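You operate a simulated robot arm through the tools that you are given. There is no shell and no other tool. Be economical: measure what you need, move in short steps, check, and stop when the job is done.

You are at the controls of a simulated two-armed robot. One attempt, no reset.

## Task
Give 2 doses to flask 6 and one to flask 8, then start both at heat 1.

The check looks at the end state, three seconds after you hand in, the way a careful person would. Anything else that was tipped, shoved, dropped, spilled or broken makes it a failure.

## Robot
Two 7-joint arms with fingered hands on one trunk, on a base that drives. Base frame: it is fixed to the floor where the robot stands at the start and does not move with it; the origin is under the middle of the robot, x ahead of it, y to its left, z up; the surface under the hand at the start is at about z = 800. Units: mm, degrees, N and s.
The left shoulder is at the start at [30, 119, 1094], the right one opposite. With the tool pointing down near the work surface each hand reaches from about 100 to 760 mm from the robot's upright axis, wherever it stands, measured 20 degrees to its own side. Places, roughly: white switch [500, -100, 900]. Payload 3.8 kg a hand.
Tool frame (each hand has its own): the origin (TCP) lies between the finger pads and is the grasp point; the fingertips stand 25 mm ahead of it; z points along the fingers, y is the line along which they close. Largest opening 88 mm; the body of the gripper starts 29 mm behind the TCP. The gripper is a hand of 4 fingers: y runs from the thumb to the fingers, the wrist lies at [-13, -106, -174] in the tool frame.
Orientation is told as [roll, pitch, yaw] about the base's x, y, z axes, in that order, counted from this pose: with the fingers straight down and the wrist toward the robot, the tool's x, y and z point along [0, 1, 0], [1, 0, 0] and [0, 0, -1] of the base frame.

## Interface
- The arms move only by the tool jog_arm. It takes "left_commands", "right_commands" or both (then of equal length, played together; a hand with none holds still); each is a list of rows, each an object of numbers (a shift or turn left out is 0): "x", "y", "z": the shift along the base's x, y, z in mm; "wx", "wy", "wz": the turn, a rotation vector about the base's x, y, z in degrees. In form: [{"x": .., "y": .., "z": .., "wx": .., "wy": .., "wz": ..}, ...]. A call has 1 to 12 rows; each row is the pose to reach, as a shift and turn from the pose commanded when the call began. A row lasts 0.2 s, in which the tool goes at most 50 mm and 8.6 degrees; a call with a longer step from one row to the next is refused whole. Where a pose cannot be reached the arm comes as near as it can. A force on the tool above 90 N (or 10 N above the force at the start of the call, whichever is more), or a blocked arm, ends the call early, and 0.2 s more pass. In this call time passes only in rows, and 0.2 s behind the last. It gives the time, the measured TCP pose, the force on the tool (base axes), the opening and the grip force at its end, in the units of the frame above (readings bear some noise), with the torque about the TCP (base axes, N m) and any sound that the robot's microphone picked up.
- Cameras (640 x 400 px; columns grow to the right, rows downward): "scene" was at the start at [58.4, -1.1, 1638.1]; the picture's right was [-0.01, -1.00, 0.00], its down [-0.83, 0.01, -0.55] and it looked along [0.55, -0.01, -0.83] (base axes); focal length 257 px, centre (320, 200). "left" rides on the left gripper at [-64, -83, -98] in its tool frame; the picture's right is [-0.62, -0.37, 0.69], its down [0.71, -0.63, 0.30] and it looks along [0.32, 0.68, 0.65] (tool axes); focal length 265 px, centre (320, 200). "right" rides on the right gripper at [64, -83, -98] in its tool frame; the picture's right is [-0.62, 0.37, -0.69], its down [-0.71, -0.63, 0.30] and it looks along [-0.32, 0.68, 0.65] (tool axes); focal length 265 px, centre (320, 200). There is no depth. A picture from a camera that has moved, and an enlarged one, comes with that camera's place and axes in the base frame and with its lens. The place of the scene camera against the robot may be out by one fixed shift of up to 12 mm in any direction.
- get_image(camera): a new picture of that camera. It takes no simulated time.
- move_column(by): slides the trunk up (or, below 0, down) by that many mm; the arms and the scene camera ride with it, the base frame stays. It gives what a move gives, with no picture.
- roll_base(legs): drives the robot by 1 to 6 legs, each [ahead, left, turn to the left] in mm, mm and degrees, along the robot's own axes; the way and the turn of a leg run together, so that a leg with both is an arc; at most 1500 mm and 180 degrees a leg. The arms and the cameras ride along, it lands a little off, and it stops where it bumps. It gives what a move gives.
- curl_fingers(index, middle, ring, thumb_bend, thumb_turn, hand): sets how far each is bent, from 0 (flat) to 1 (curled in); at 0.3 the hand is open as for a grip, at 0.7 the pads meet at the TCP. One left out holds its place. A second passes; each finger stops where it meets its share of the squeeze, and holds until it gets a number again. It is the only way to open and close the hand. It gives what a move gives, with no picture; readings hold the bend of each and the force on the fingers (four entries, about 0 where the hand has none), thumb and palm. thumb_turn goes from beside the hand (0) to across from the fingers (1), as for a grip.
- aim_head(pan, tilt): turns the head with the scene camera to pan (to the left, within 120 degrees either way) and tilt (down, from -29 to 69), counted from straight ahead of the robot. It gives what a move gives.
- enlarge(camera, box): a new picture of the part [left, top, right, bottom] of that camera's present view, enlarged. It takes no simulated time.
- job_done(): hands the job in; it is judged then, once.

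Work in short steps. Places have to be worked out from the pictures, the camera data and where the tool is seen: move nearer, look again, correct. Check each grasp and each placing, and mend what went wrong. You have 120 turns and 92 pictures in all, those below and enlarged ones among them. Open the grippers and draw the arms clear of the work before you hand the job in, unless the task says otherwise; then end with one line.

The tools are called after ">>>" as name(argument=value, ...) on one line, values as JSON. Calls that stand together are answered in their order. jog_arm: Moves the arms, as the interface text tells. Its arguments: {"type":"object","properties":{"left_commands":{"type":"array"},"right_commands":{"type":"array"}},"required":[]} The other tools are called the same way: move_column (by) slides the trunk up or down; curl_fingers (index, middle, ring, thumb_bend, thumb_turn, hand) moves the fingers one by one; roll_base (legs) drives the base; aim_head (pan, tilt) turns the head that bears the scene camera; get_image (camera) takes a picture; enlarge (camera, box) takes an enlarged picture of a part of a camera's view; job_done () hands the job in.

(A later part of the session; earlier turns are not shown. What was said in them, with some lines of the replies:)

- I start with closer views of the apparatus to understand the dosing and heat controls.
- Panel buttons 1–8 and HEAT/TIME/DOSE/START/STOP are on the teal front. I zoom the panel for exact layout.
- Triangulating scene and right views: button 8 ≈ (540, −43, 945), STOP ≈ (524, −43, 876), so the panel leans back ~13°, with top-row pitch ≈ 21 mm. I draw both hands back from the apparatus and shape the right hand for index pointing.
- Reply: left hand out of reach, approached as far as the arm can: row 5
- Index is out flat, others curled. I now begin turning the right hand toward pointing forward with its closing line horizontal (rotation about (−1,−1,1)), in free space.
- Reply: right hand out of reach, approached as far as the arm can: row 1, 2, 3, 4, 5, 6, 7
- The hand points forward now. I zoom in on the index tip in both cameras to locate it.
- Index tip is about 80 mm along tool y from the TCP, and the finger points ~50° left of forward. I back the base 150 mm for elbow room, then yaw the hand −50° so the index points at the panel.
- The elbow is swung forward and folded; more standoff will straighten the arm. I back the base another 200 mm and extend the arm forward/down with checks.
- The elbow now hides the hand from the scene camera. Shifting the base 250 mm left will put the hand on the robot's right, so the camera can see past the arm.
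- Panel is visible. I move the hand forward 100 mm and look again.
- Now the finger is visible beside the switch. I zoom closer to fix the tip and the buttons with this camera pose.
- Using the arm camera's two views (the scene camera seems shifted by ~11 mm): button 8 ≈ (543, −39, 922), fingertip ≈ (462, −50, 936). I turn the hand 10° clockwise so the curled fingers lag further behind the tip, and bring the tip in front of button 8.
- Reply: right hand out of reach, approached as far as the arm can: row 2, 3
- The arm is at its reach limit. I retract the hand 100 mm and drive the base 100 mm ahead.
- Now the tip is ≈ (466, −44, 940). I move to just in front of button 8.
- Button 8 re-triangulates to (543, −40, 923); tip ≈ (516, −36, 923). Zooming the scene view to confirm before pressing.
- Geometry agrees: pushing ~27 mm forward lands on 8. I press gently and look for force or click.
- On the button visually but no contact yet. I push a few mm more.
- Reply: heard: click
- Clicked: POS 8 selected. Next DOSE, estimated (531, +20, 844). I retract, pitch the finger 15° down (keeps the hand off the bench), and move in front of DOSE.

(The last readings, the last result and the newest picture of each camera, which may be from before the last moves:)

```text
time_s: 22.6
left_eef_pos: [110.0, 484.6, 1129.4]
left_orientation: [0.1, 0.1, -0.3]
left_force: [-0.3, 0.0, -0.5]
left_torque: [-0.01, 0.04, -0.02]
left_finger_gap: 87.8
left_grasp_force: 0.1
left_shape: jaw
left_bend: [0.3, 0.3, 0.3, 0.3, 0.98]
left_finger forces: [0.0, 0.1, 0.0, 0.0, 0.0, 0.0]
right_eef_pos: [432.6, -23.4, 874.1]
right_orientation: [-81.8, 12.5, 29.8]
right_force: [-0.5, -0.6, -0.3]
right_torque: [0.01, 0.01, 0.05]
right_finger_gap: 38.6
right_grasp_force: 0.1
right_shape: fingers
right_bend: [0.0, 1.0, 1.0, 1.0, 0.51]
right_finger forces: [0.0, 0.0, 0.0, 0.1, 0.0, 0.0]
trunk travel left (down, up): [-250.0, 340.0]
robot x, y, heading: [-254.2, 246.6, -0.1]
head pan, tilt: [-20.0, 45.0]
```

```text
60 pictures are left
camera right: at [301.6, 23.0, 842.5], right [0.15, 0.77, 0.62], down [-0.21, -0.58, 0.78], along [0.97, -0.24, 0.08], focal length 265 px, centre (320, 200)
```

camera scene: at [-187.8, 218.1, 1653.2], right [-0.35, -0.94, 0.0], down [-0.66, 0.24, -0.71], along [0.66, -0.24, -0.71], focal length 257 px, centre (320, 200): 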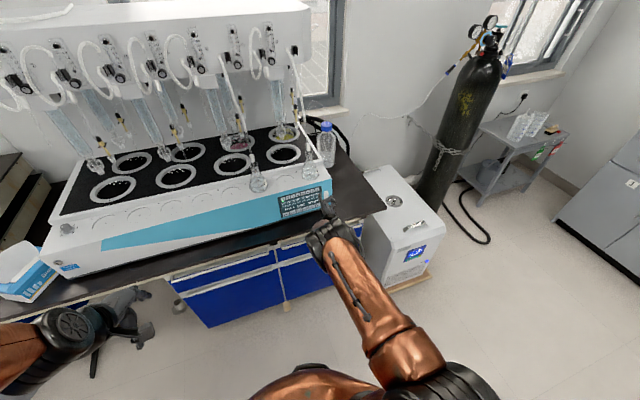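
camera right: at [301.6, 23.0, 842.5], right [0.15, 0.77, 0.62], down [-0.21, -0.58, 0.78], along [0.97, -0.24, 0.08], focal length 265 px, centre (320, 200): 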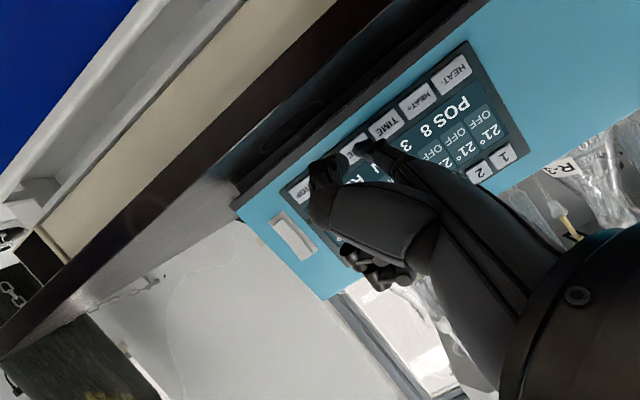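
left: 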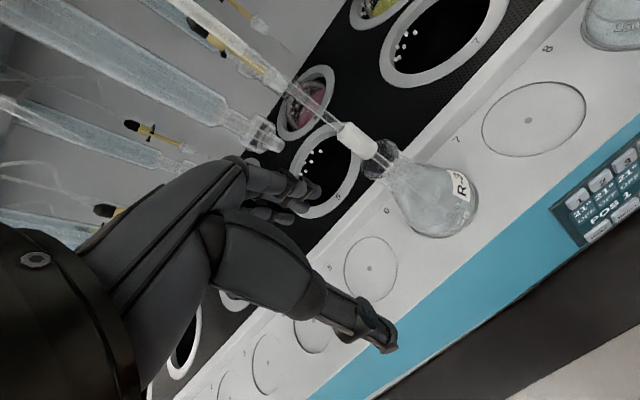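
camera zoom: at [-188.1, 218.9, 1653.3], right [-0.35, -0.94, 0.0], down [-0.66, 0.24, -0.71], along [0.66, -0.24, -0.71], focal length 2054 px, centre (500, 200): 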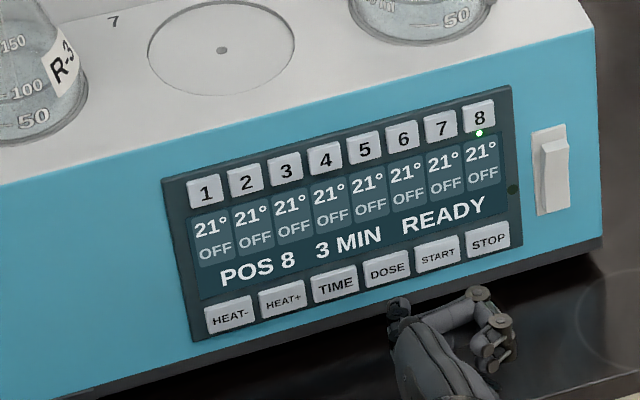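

Tip is ≈ (502, 23, 842); both estimates give a move of about (+25…29, −4, +1) to reach DOSE. Approaching gently.

>>> jog_arm(right_commands=[{"x": 10, "y": -4, "z": 1}, {"x": 17, "y": -4, "z": 1}, {"x": 20, "y": -4, "z": 1}])

>>> enlarge(camera="scene", box=[260, 175, 335, 225])

```text
time_s: 23.4
left_eef_pos: [110.5, 484.6, 1129.5]
left_orientation: [0.0, 0.1, -0.2]
left_force: [0.0, 0.2, -0.5]
left_torque: [0.01, -0.01, 0.0]
left_finger_gap: 87.6
left_grasp_force: 0.0
left_shape: jaw
left_bend: [0.3, 0.3, 0.3, 0.3, 0.98]
left_finger forces: [0.0, 0.0, 0.1, 0.0, 0.0, 0.1]
right_eef_pos: [453.0, -27.9, 876.0]
right_orientation: [-81.9, 12.5, 29.9]
right_force: [0.3, -0.5, -0.1]
right_torque: [0.01, 0.0, -0.03]
right_finger_gap: 38.9
right_grasp_force: 0.0
right_shape: fingers
right_bend: [0.0, 1.0, 1.0, 1.0, 0.51]
right_finger forces: [0.0, 0.0, 0.0, 0.1, 0.0, 0.0]
trunk travel left (down, up): [-250.0, 340.0]
robot x, y, heading: [-247.3, 246.8, -0.3]
head pan, tilt: [-20.0, 45.0]
```

```text
8.00 times, centred on (298, 200) of scene
camera zoom: at [-188.4, 218.4, 1653.3], right [-0.35, -0.94, 0.0], down [-0.66, 0.24, -0.71], along [0.66, -0.24, -0.71], focal length 2054 px, centre (500, 200)
```

zoom: 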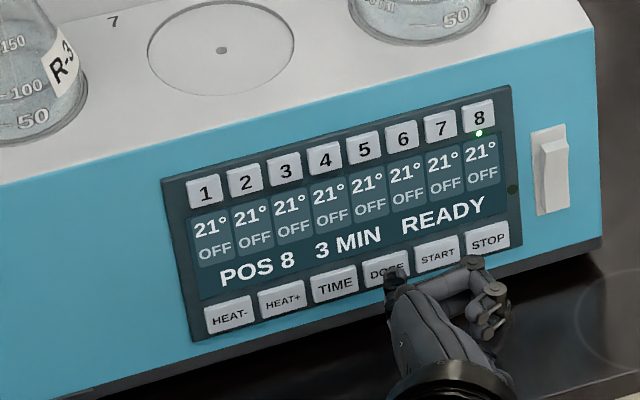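

Tip lies over DOSE. I push in small steps till the click.

>>> jog_arm(right_commands=[{"x": 2, "y": 1}, {"x": 4, "y": 1}, {"x": 6, "y": 1}])

>>> enlarge(camera="scene", box=[260, 175, 335, 225])

```text
time_s: 24.1
left_eef_pos: [109.7, 484.6, 1128.3]
left_orientation: [-0.1, 0.0, -0.2]
left_force: [0.1, -0.6, 0.1]
left_torque: [0.0, 0.0, 0.0]
left_finger_gap: 87.6
left_grasp_force: 0.1
left_shape: jaw
left_bend: [0.3, 0.3, 0.3, 0.3, 0.98]
left_finger forces: [0.1, 0.0, 0.0, 0.1, 0.0, 0.0]
right_eef_pos: [457.0, -26.9, 876.0]
right_orientation: [-82.0, 12.5, 29.9]
right_force: [-1.0, 0.2, 0.1]
right_torque: [0.01, 0.07, 0.13]
right_finger_gap: 38.5
right_grasp_force: 0.8
right_shape: fingers
right_bend: [0.0, 1.0, 1.0, 1.0, 0.51]
right_finger forces: [1.5, 0.1, 0.1, 0.0, 0.1, 0.0]
trunk travel left (down, up): [-250.0, 340.0]
robot x, y, heading: [-253.2, 244.0, -0.1]
head pan, tilt: [-20.0, 45.0]
heard: click
```

```text
8.00 times, centred on (298, 200) of scene
camera zoom: at [-188.8, 218.6, 1653.3], right [-0.35, -0.94, 0.0], down [-0.66, 0.24, -0.71], along [0.66, -0.24, -0.71], focal length 2054 px, centre (500, 200)
```

zoom: 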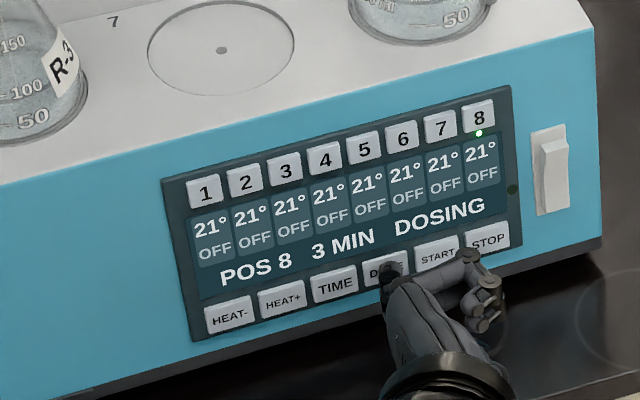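

DOSING on position 8. I retract and shift +57 mm in y to sit in front of HEAT+, letting the dose finish.

>>> jog_arm(right_commands=[{"x": -12}, {"x": -25}, {"x": -25, "y": 28}, {"x": -25, "y": 57}, {"x": -12, "y": 57}, {"x": -12, "y": 57}])

>>> enlarge(camera="scene", box=[260, 175, 335, 225])

```text
time_s: 25.6
left_eef_pos: [110.4, 484.6, 1129.6]
left_orientation: [0.0, 0.0, -0.3]
left_force: [0.2, 0.3, 0.7]
left_torque: [-0.01, 0.03, 0.02]
left_finger_gap: 87.5
left_grasp_force: 0.1
left_shape: jaw
left_bend: [0.3, 0.3, 0.3, 0.3, 0.98]
left_finger forces: [0.0, 0.0, 0.0, 0.0, 0.0, 0.1]
right_eef_pos: [446.5, 28.7, 877.1]
right_orientation: [-81.9, 12.4, 29.9]
right_force: [0.7, 0.2, -1.2]
right_torque: [-0.01, -0.02, 0.0]
right_finger_gap: 38.6
right_grasp_force: 0.2
right_shape: fingers
right_bend: [0.0, 1.0, 1.0, 1.0, 0.51]
right_finger forces: [0.0, 0.0, 0.0, 0.0, 0.1, 0.0]
trunk travel left (down, up): [-250.0, 340.0]
robot x, y, heading: [-253.9, 246.4, -0.2]
head pan, tilt: [-20.0, 45.0]
```

```text
8.00 times, centred on (298, 200) of scene
camera zoom: at [-188.7, 219.0, 1653.3], right [-0.35, -0.94, 0.0], down [-0.66, 0.24, -0.71], along [0.66, -0.24, -0.71], focal length 2054 px, centre (500, 200)
```

zoom: 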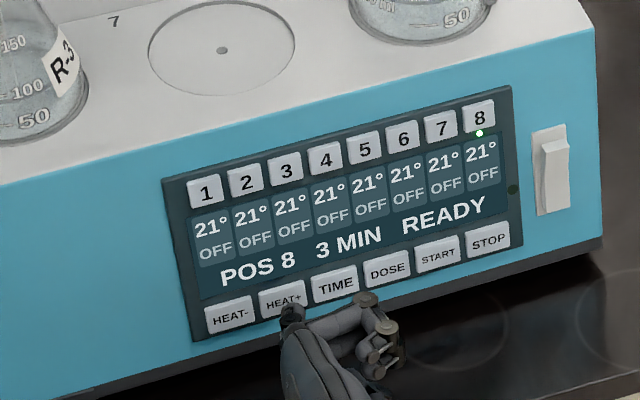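

Dose finished (READY). Tip is lined up below-right of HEAT+; pushing forward a few mm.

>>> jog_arm(right_commands=[{"x": 4}, {"x": 6}, {"x": 8}])

>>> enlarge(camera="scene", box=[260, 175, 335, 225])

```text
time_s: 26.4
left_eef_pos: [110.2, 485.0, 1128.3]
left_orientation: [0.0, 0.1, -0.2]
left_force: [-0.5, 0.0, -0.1]
left_torque: [0.0, 0.02, 0.02]
left_finger_gap: 87.7
left_grasp_force: 0.1
left_shape: jaw
left_bend: [0.3, 0.3, 0.3, 0.3, 0.98]
left_finger forces: [0.1, 0.0, 0.0, 0.1, 0.0, 0.1]
right_eef_pos: [454.5, 28.9, 877.1]
right_orientation: [-82.0, 12.4, 29.9]
right_force: [0.3, -0.4, -0.5]
right_torque: [0.0, -0.02, 0.01]
right_finger_gap: 38.6
right_grasp_force: 0.2
right_shape: fingers
right_bend: [0.0, 1.0, 1.0, 1.0, 0.51]
right_finger forces: [0.0, 0.1, 0.0, 0.1, 0.1, 0.0]
trunk travel left (down, up): [-250.0, 340.0]
robot x, y, heading: [-251.7, 245.7, -0.3]
head pan, tilt: [-20.0, 45.0]
```

```text
8.00 times, centred on (298, 200) of scene
camera zoom: at [-188.3, 218.5, 1653.3], right [-0.35, -0.94, 0.0], down [-0.66, 0.24, -0.71], along [0.66, -0.24, -0.71], focal length 2054 px, centre (500, 200)
```

zoom: 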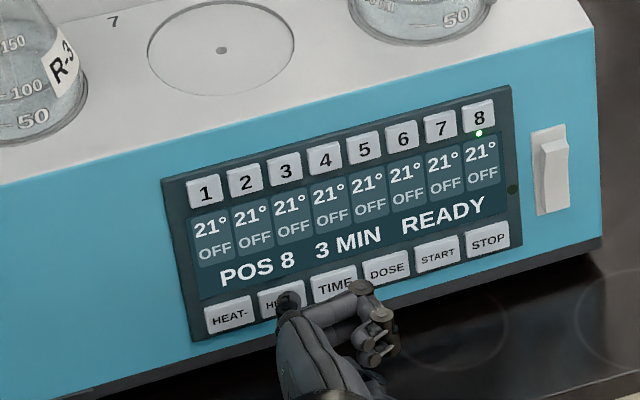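

No contact yet; pushing 4 mm more.

>>> jog_arm(right_commands=[{"x": 2}, {"x": 4}])

>>> enlarge(camera="scene", box=[260, 175, 335, 225])

```text
time_s: 26.9
left_eef_pos: [109.9, 483.9, 1129.8]
left_orientation: [0.1, 0.1, -0.2]
left_force: [0.5, -0.1, 0.0]
left_torque: [-0.02, -0.01, -0.02]
left_finger_gap: 87.4
left_grasp_force: 0.0
left_shape: jaw
left_bend: [0.3, 0.3, 0.3, 0.3, 0.98]
left_finger forces: [0.1, 0.0, 0.1, 0.1, 0.1, 0.0]
right_eef_pos: [457.2, 28.2, 877.2]
right_orientation: [-81.9, 12.3, 29.9]
right_force: [-4.6, 0.6, 0.3]
right_torque: [0.04, 0.05, 0.25]
right_finger_gap: 38.6
right_grasp_force: 2.4
right_shape: fingers
right_bend: [0.0, 1.0, 1.0, 1.0, 0.51]
right_finger forces: [4.8, 0.0, 0.0, 0.0, 0.0, 0.0]
trunk travel left (down, up): [-250.0, 340.0]
robot x, y, heading: [-251.3, 243.0, -0.2]
head pan, tilt: [-20.0, 45.0]
heard: click
```

```text
8.00 times, centred on (298, 200) of scene
camera zoom: at [-189.5, 218.7, 1653.3], right [-0.35, -0.94, 0.0], down [-0.66, 0.24, -0.71], along [0.66, -0.24, -0.71], focal length 2054 px, centre (500, 200)
```

zoom: 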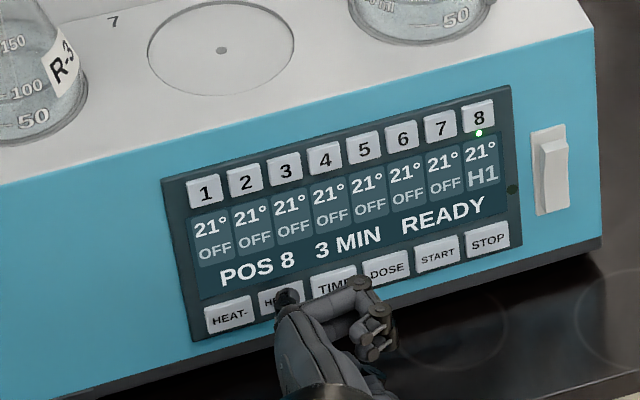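

HEAT shows H1 for position 8. Before starting, I set up 6: retract and move in front of button 6.

>>> jog_arm(right_commands=[{"x": -15}, {"x": -30}, {"x": -30, "y": -24, "z": 26}, {"x": -30, "y": -47, "z": 52}, {"x": -20, "y": -70, "z": 77}, {"x": 0, "y": -70, "z": 77}, {"x": 4, "y": -70, "z": 77}])

>>> enlarge(camera="scene", box=[260, 175, 335, 225])

```text
time_s: 28.6
left_eef_pos: [109.8, 484.2, 1128.3]
left_orientation: [0.1, 0.1, -0.2]
left_force: [0.0, 0.6, -0.5]
left_torque: [0.03, -0.01, -0.01]
left_finger_gap: 87.7
left_grasp_force: 0.1
left_shape: jaw
left_bend: [0.3, 0.3, 0.3, 0.3, 0.98]
left_finger forces: [0.0, 0.0, 0.0, 0.1, 0.0, 0.0]
right_eef_pos: [462.4, -41.4, 954.8]
right_orientation: [-81.9, 12.4, 29.9]
right_force: [-0.1, -0.5, 0.2]
right_torque: [-0.01, 0.02, -0.04]
right_finger_gap: 38.7
right_grasp_force: 0.0
right_shape: fingers
right_bend: [0.0, 1.0, 1.0, 1.0, 0.51]
right_finger forces: [0.0, 0.0, 0.0, 0.1, 0.1, 0.0]
trunk travel left (down, up): [-250.0, 340.0]
robot x, y, heading: [-252.9, 247.5, -0.2]
head pan, tilt: [-20.0, 45.0]
```

```text
8.00 times, centred on (298, 200) of scene
camera zoom: at [-188.7, 218.3, 1653.3], right [-0.35, -0.94, 0.0], down [-0.66, 0.24, -0.71], along [0.66, -0.24, -0.71], focal length 2054 px, centre (500, 200)
```

zoom: 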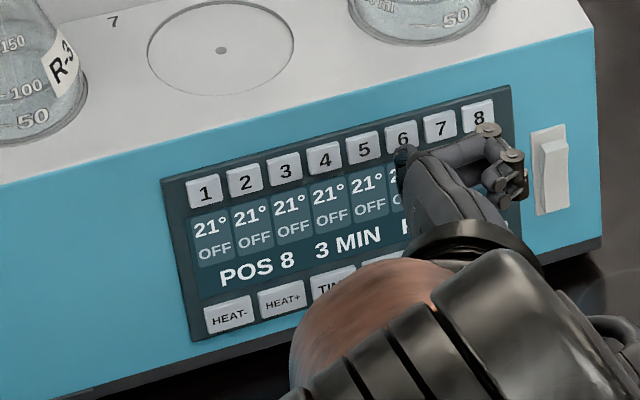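

Tip just below 6; I shift y −3 and push.

>>> jog_arm(right_commands=[{"x": 4, "y": -3}, {"x": 8, "y": -3}, {"x": 10, "y": -3}, {"x": 12, "y": -3}])

>>> enlarge(camera="scene", box=[260, 175, 335, 225])

```text
time_s: 29.6
left_eef_pos: [109.5, 483.6, 1128.3]
left_orientation: [0.0, 0.0, -0.2]
left_force: [0.9, -0.2, 0.1]
left_torque: [-0.02, 0.02, 0.0]
left_finger_gap: 87.6
left_grasp_force: 0.2
left_shape: jaw
left_bend: [0.3, 0.3, 0.3, 0.3, 0.98]
left_finger forces: [0.0, 0.0, 0.1, 0.0, 0.1, 0.1]
right_eef_pos: [475.1, -44.3, 954.3]
right_orientation: [-82.0, 12.5, 29.9]
right_force: [-3.3, 0.5, 0.3]
right_torque: [0.03, 0.09, 0.25]
right_finger_gap: 38.6
right_grasp_force: 2.1
right_shape: fingers
right_bend: [0.0, 1.0, 1.0, 1.0, 0.51]
right_finger forces: [4.0, 0.1, 0.1, 0.1, 0.1, 0.0]
trunk travel left (down, up): [-250.0, 340.0]
robot x, y, heading: [-251.3, 249.7, -0.0]
head pan, tilt: [-20.0, 45.0]
heard: click
```

```text
8.00 times, centred on (298, 200) of scene
camera zoom: at [-189.4, 218.7, 1653.3], right [-0.35, -0.94, 0.0], down [-0.66, 0.24, -0.71], along [0.66, -0.24, -0.71], focal length 2054 px, centre (500, 200)
```

zoom: 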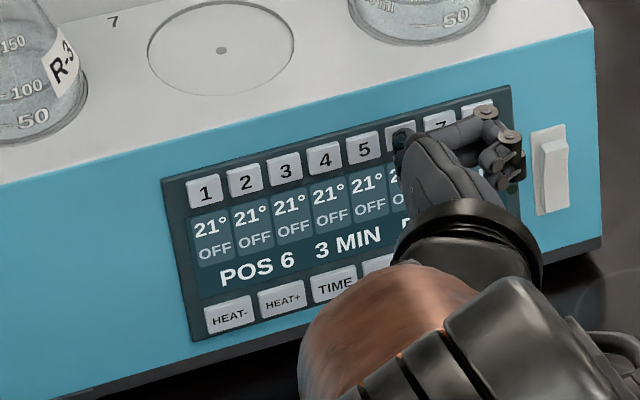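

POS 6 selected. Now to DOSE: traverse, press once, and back off 12 mm.

>>> jog_arm(right_commands=[{"x": -20}, {"x": -40}, {"x": -40, "y": 6, "z": -26}, {"x": -40, "y": 12, "z": -52}, {"x": -36, "y": 17, "z": -78}, {"x": -24, "y": 17, "z": -78}, {"x": -20, "y": 17, "z": -78}, {"x": -18, "y": 17, "z": -78}, {"x": -16, "y": 17, "z": -78}, {"x": -16, "y": 17, "z": -78}, {"x": -28, "y": 17, "z": -78}])

>>> enlarge(camera="scene", box=[260, 175, 335, 225])

```text
time_s: 31.9
left_eef_pos: [111.0, 484.5, 1127.6]
left_orientation: [-0.1, 0.2, -0.2]
left_force: [-0.1, 0.7, 0.1]
left_torque: [0.02, 0.0, 0.02]
left_finger_gap: 87.6
left_grasp_force: 0.2
left_shape: jaw
left_bend: [0.3, 0.3, 0.3, 0.3, 0.98]
left_finger forces: [0.0, 0.0, 0.1, 0.0, 0.0, 0.1]
right_eef_pos: [446.7, -26.2, 875.4]
right_orientation: [-81.9, 12.4, 29.8]
right_force: [-0.3, -0.5, 0.0]
right_torque: [-0.01, -0.01, -0.02]
right_finger_gap: 38.5
right_grasp_force: 0.1
right_shape: fingers
right_bend: [0.0, 1.0, 1.0, 1.0, 0.51]
right_finger forces: [0.0, 0.0, 0.0, 0.0, 0.0, 0.1]
trunk travel left (down, up): [-250.0, 340.0]
robot x, y, heading: [-254.2, 249.6, -0.3]
head pan, tilt: [-20.0, 45.0]
heard: click
```

```text
8.00 times, centred on (298, 200) of scene
camera zoom: at [-188.7, 218.8, 1653.3], right [-0.35, -0.94, 0.0], down [-0.66, 0.24, -0.71], along [0.66, -0.24, -0.71], focal length 2054 px, centre (500, 200)
```

zoom: 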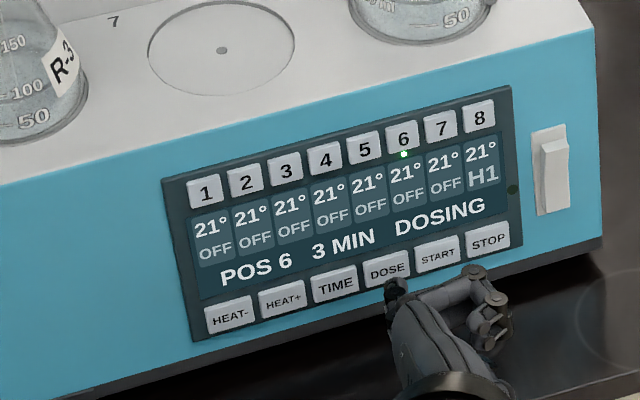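

Exactly one click, DOSING on position 6. I wait about 2 s holding still, then confirm READY before the second dose.

>>> jog_arm(right_commands=[{"x": 0}, {"x": 0}, {"x": 0}, {"x": 0}, {"x": 0}, {"x": 0}, {"x": 0}, {"x": 0}, {"x": 0}, {"x": 0}])

>>> enlarge(camera="scene", box=[260, 175, 335, 225])

```text
time_s: 34.1
left_eef_pos: [110.6, 484.4, 1129.1]
left_orientation: [-0.1, 0.1, -0.3]
left_force: [-0.6, -0.3, 0.0]
left_torque: [-0.03, 0.01, 0.0]
left_finger_gap: 87.7
left_grasp_force: 0.2
left_shape: jaw
left_bend: [0.3, 0.3, 0.3, 0.3, 0.98]
left_finger forces: [0.0, 0.1, 0.1, 0.0, 0.0, 0.1]
right_eef_pos: [446.3, -27.3, 875.4]
right_orientation: [-82.0, 12.5, 29.9]
right_force: [0.2, -0.5, 0.3]
right_torque: [0.0, 0.0, 0.03]
right_finger_gap: 38.6
right_grasp_force: 0.1
right_shape: fingers
right_bend: [0.0, 1.0, 1.0, 1.0, 0.51]
right_finger forces: [0.0, 0.0, 0.0, 0.0, 0.1, 0.0]
trunk travel left (down, up): [-250.0, 340.0]
robot x, y, heading: [-253.6, 243.8, -0.1]
head pan, tilt: [-20.0, 45.0]
```

```text
8.00 times, centred on (298, 200) of scene
camera zoom: at [-188.4, 218.5, 1653.3], right [-0.35, -0.94, 0.0], down [-0.66, 0.24, -0.71], along [0.66, -0.24, -0.71], focal length 2054 px, centre (500, 200)
```

zoom: 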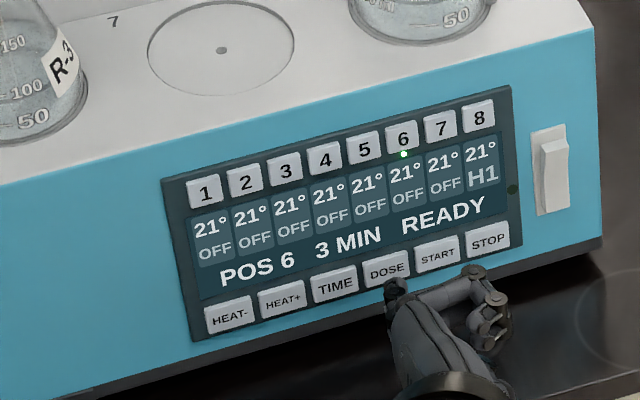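

READY again. Second dose for 6.

>>> jog_arm(right_commands=[{"x": 6}, {"x": 9}, {"x": 11}, {"x": 12.5}, {"x": 12.5}, {"x": 0}])

>>> enlarge(camera="scene", box=[260, 175, 335, 225])

```text
time_s: 35.5
left_eef_pos: [109.7, 485.9, 1128.2]
left_orientation: [0.0, 0.1, -0.2]
left_force: [0.3, -0.4, -0.6]
left_torque: [0.0, -0.03, -0.03]
left_finger_gap: 87.6
left_grasp_force: 0.2
left_shape: jaw
left_bend: [0.3, 0.3, 0.3, 0.3, 0.98]
left_finger forces: [0.1, 0.1, 0.1, 0.1, 0.0, 0.0]
right_eef_pos: [445.3, -25.9, 875.3]
right_orientation: [-82.0, 12.5, 29.9]
right_force: [-0.5, 0.1, -0.4]
right_torque: [-0.01, -0.02, 0.01]
right_finger_gap: 38.7
right_grasp_force: 0.0
right_shape: fingers
right_bend: [0.0, 1.0, 1.0, 1.0, 0.51]
right_finger forces: [0.1, 0.0, 0.0, 0.1, 0.0, 0.0]
trunk travel left (down, up): [-250.0, 340.0]
robot x, y, heading: [-253.9, 244.7, -0.2]
head pan, tilt: [-20.0, 45.0]
heard: click
```

```text
8.00 times, centred on (298, 200) of scene
camera zoom: at [-188.6, 218.9, 1653.3], right [-0.35, -0.94, 0.0], down [-0.66, 0.24, -0.71], along [0.66, -0.24, -0.71], focal length 2054 px, centre (500, 200)
```

zoom: 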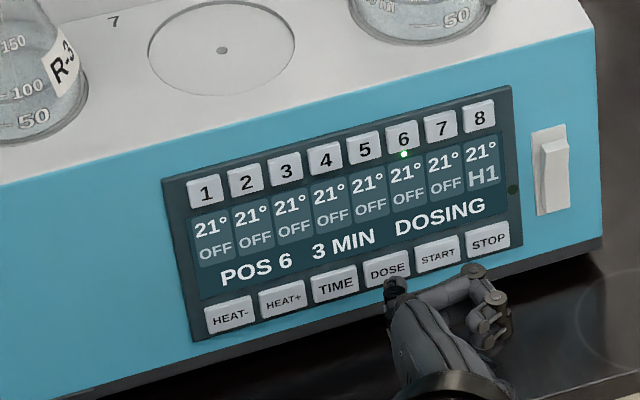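

Second dose running. I move to HEAT+ slowly (letting it finish), press once, and back off.

>>> jog_arm(right_commands=[{"x": -10}, {"x": -10, "y": 20}, {"x": -10, "y": 40}, {"x": -10, "y": 56}, {"x": -10, "y": 56}, {"x": 0, "y": 56}, {"x": 6, "y": 56}, {"x": 9, "y": 56}, {"x": 11, "y": 56}, {"x": 12.5, "y": 56}, {"x": 12.5, "y": 56}, {"x": 0, "y": 56}])

>>> enlarge(camera="scene", box=[260, 175, 335, 225])

```text
time_s: 38.1
left_eef_pos: [110.9, 485.2, 1128.3]
left_orientation: [0.1, 0.0, -0.2]
left_force: [0.2, -0.7, -0.4]
left_torque: [0.01, -0.02, 0.01]
left_finger_gap: 87.5
left_grasp_force: 0.2
left_shape: jaw
left_bend: [0.3, 0.3, 0.3, 0.3, 0.98]
left_finger forces: [0.0, 0.0, 0.0, 0.1, 0.1, 0.0]
right_eef_pos: [446.8, 29.4, 876.4]
right_orientation: [-81.9, 12.4, 29.9]
right_force: [0.0, 0.0, 0.7]
right_torque: [-0.02, 0.0, 0.0]
right_finger_gap: 38.7
right_grasp_force: 0.1
right_shape: fingers
right_bend: [0.0, 1.0, 1.0, 1.0, 0.51]
right_finger forces: [0.0, 0.1, 0.0, 0.1, 0.0, 0.0]
trunk travel left (down, up): [-250.0, 340.0]
robot x, y, heading: [-251.9, 249.7, -0.3]
head pan, tilt: [-20.0, 45.0]
heard: click
```

```text
8.00 times, centred on (298, 200) of scene
camera zoom: at [-188.5, 218.8, 1653.3], right [-0.35, -0.94, 0.0], down [-0.66, 0.24, -0.71], along [0.66, -0.24, -0.71], focal length 2054 px, centre (500, 200)
```

zoom: 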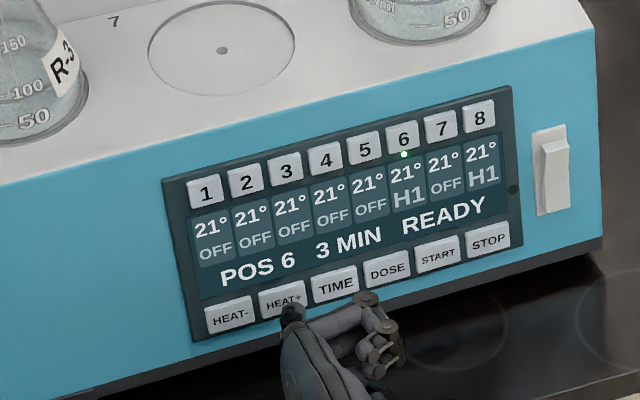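

Both show H1. Next START: y −86 from here, x slightly further.

>>> jog_arm(right_commands=[{"x": -15}, {"x": -15, "y": -30}, {"x": -15, "y": -60}, {"x": -12, "y": -86}, {"x": 0, "y": -86}, {"x": 2, "y": -86}])

>>> enlarge(camera="scene", box=[260, 175, 335, 225])

```text
time_s: 39.5
left_eef_pos: [109.9, 485.3, 1129.7]
left_orientation: [0.0, 0.1, -0.3]
left_force: [0.4, 0.0, -1.4]
left_torque: [0.0, -0.01, 0.01]
left_finger_gap: 87.8
left_grasp_force: 0.1
left_shape: jaw
left_bend: [0.3, 0.3, 0.3, 0.3, 0.98]
left_finger forces: [0.1, 0.0, 0.0, 0.1, 0.0, 0.0]
right_eef_pos: [447.5, -57.5, 876.3]
right_orientation: [-81.9, 12.3, 29.9]
right_force: [-0.4, -0.9, 0.0]
right_torque: [0.02, 0.03, 0.01]
right_finger_gap: 38.5
right_grasp_force: 0.0
right_shape: fingers
right_bend: [0.0, 1.0, 1.0, 1.0, 0.51]
right_finger forces: [0.1, 0.0, 0.0, 0.0, 0.1, 0.1]
trunk travel left (down, up): [-250.0, 340.0]
robot x, y, heading: [-250.8, 247.3, -0.2]
head pan, tilt: [-20.0, 45.0]
```

```text
8.00 times, centred on (298, 200) of scene
camera zoom: at [-188.5, 218.3, 1653.3], right [-0.35, -0.94, 0.0], down [-0.66, 0.24, -0.71], along [0.66, -0.24, -0.71], focal length 2054 px, centre (500, 200)
```

zoom: 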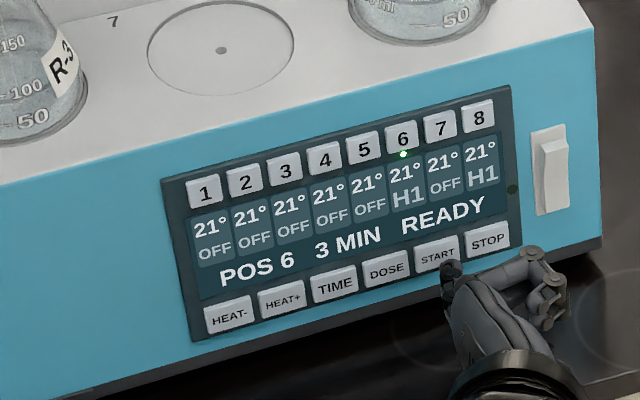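

Tip lines up with START; pressing and backing off.

>>> jog_arm(right_commands=[{"x": 6, "y": 2}, {"x": 9, "y": 2}, {"x": 11, "y": 2}, {"x": 13, "y": 2}, {"x": 14, "y": 2}, {"x": 0, "y": 2}])

>>> enlarge(camera="scene", box=[260, 175, 335, 225])

```text
time_s: 41.0
left_eef_pos: [111.3, 486.2, 1128.6]
left_orientation: [0.0, 0.0, -0.2]
left_force: [0.4, -0.7, -0.5]
left_torque: [-0.04, 0.01, 0.02]
left_finger_gap: 87.8
left_grasp_force: 0.1
left_shape: jaw
left_bend: [0.3, 0.3, 0.3, 0.3, 0.98]
left_finger forces: [0.0, 0.0, 0.1, 0.1, 0.1, 0.0]
right_eef_pos: [448.5, -54.5, 876.4]
right_orientation: [-81.9, 12.5, 29.9]
right_force: [0.3, -0.8, 0.0]
right_torque: [0.03, -0.01, 0.02]
right_finger_gap: 38.3
right_grasp_force: 0.0
right_shape: fingers
right_bend: [0.0, 1.0, 1.0, 1.0, 0.51]
right_finger forces: [0.0, 0.1, 0.0, 0.0, 0.0, 0.0]
trunk travel left (down, up): [-250.0, 340.0]
robot x, y, heading: [-251.5, 248.2, -0.1]
head pan, tilt: [-20.0, 45.0]
heard: click
```

```text
8.00 times, centred on (298, 200) of scene
camera zoom: at [-188.4, 218.8, 1653.3], right [-0.34, -0.94, 0.0], down [-0.66, 0.24, -0.71], along [0.66, -0.24, -0.71], focal length 2054 px, centre (500, 200)
```

zoom: 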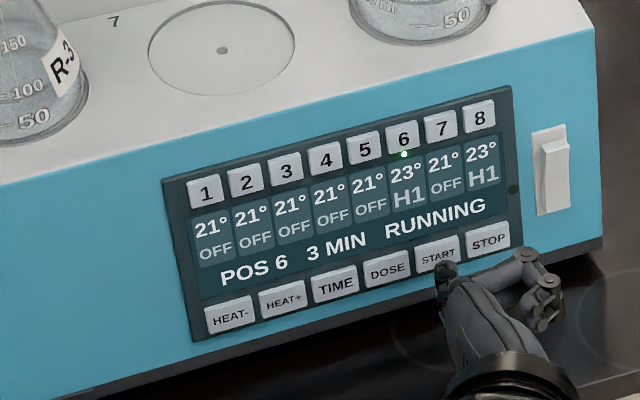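

RUNNING, with positions 6 and 8 both at H1 and warming (23°). I draw the hand back clear, reopen it, and take a last look.

>>> jog_arm(right_commands=[{"x": -40}, {"x": -80}, {"x": -120, "z": 15}, {"x": -150, "z": 40}])

>>> curl_fingers(hand="right", index=0.3, middle=0.3, ring=0.3, thumb_bend=0.3, thumb_turn=0.98)

>>> get_image(camera="scene")

>>> enlarge(camera="scene", box=[200, 110, 350, 230])

```text
time_s: 42.0
left_eef_pos: [109.9, 485.4, 1128.4]
left_orientation: [0.0, 0.1, -0.1]
left_force: [-0.8, -0.3, -0.9]
left_torque: [0.04, 0.01, 0.04]
left_finger_gap: 87.3
left_grasp_force: 0.0
left_shape: jaw
left_bend: [0.3, 0.3, 0.3, 0.3, 0.98]
left_finger forces: [0.1, 0.0, 0.0, 0.1, 0.0, 0.0]
right_eef_pos: [297.2, -53.2, 919.0]
right_orientation: [-81.8, 12.3, 29.9]
right_force: [0.0, 0.4, 0.8]
right_torque: [0.01, -0.01, -0.01]
right_finger_gap: 38.7
right_grasp_force: 0.1
right_shape: fingers
right_bend: [0.0, 1.0, 1.0, 1.0, 0.51]
right_finger forces: [0.0, 0.0, 0.1, 0.0, 0.0, 0.0]
trunk travel left (down, up): [-250.0, 340.0]
robot x, y, heading: [-248.4, 245.7, -0.1]
head pan, tilt: [-20.0, 45.0]
```

```text
time_s: 43.0
left_eef_pos: [110.2, 485.0, 1128.6]
left_orientation: [0.0, 0.0, -0.2]
left_force: [0.0, -0.1, -0.2]
left_torque: [0.04, -0.03, 0.03]
left_finger_gap: 87.6
left_grasp_force: 0.1
left_shape: jaw
left_bend: [0.3, 0.3, 0.3, 0.3, 0.98]
left_finger forces: [0.1, 0.0, 0.0, 0.1, 0.0, 0.1]
right_eef_pos: [296.6, -54.8, 917.5]
right_orientation: [-81.9, 12.4, 29.9]
right_force: [-0.4, 1.2, 0.2]
right_torque: [0.02, -0.02, 0.03]
right_finger_gap: 84.8
right_grasp_force: 0.1
right_shape: fingers
right_bend: [0.3, 0.3, 0.3, 0.3, 0.96]
right_finger forces: [0.0, 0.1, 0.0, 0.0, 0.0, 0.0]
trunk travel left (down, up): [-250.0, 340.0]
robot x, y, heading: [-253.1, 244.4, -0.1]
head pan, tilt: [-20.0, 45.0]
```

```text
46 pictures are left
camera scene: at [-188.4, 218.5, 1653.3], right [-0.35, -0.94, 0.0], down [-0.66, 0.24, -0.71], along [0.66, -0.24, -0.71], focal length 257 px, centre (320, 200)
```

scene: 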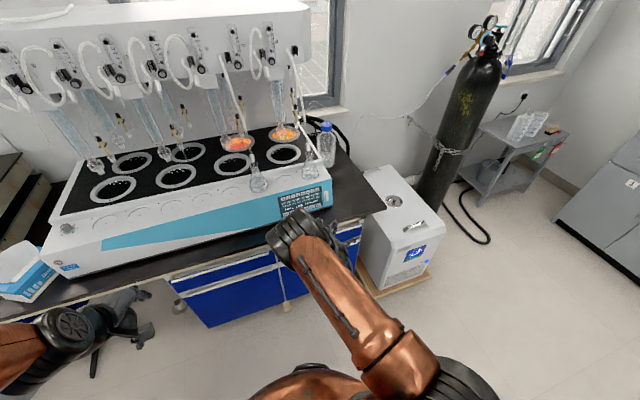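

```text
3.33 times, centred on (275, 170) of scene
camera zoom: at [-188.4, 218.5, 1653.3], right [-0.35, -0.94, 0.0], down [-0.66, 0.24, -0.71], along [0.66, -0.24, -0.71], focal length 856 px, centre (470, 300)
```

zoom: 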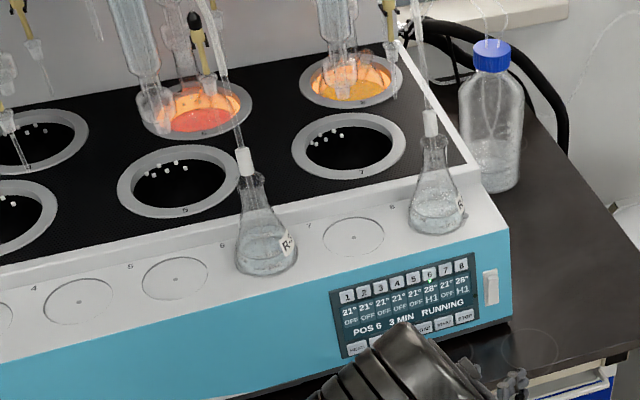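

Both wells 6 and 8 glow, panel RUNNING, all glassware in place. I back the base off 150 mm to be fully clear.

>>> roll_base(legs=[[-150, 0, 0]])

>>> enlarge(camera="scene", box=[200, 110, 350, 230])

```text
time_s: 44.3
left_eef_pos: [-40.4, 485.8, 1129.2]
left_orientation: [0.0, -0.1, -0.1]
left_force: [-0.8, -0.4, 0.1]
left_torque: [-0.03, -0.02, -0.02]
left_finger_gap: 87.6
left_grasp_force: 0.1
left_shape: jaw
left_bend: [0.3, 0.3, 0.3, 0.3, 0.98]
left_finger forces: [0.0, 0.1, 0.0, 0.0, 0.0, 0.0]
right_eef_pos: [149.3, -51.2, 917.8]
right_orientation: [-81.9, 12.3, 30.0]
right_force: [-0.1, 0.4, 0.5]
right_torque: [-0.01, -0.01, 0.03]
right_finger_gap: 84.9
right_grasp_force: 0.1
right_shape: fingers
right_bend: [0.3, 0.3, 0.3, 0.3, 0.96]
right_finger forces: [0.0, 0.1, 0.0, 0.0, 0.1, 0.0]
trunk travel left (down, up): [-250.0, 340.0]
robot x, y, heading: [-403.9, 247.2, -0.1]
head pan, tilt: [-20.0, 45.0]
```

```text
3.33 times, centred on (275, 170) of scene
camera zoom: at [-339.2, 218.9, 1653.4], right [-0.34, -0.94, 0.0], down [-0.66, 0.24, -0.71], along [0.66, -0.24, -0.71], focal length 856 px, centre (470, 300)
```

zoom: 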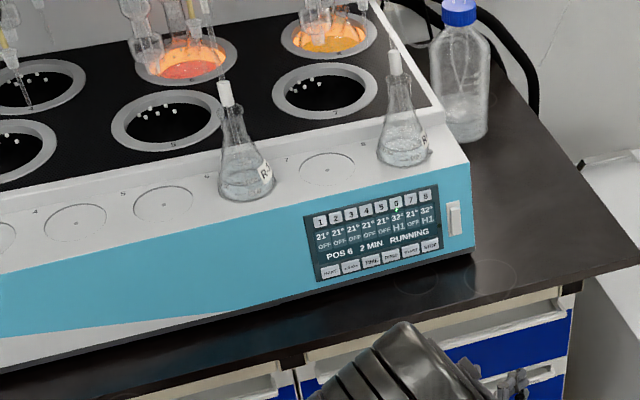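

The panel is RUNNING with 6 and 8 at H1 and heating, and the arms are clear. I hand in.

>>> job_done()

```text
The job is handed in.
```

I gave flask 6 two doses and flask 8 one, and both are running at heat 1. In the last picture both were heating at 32°, no glassware had moved, and the hands were open and clear.
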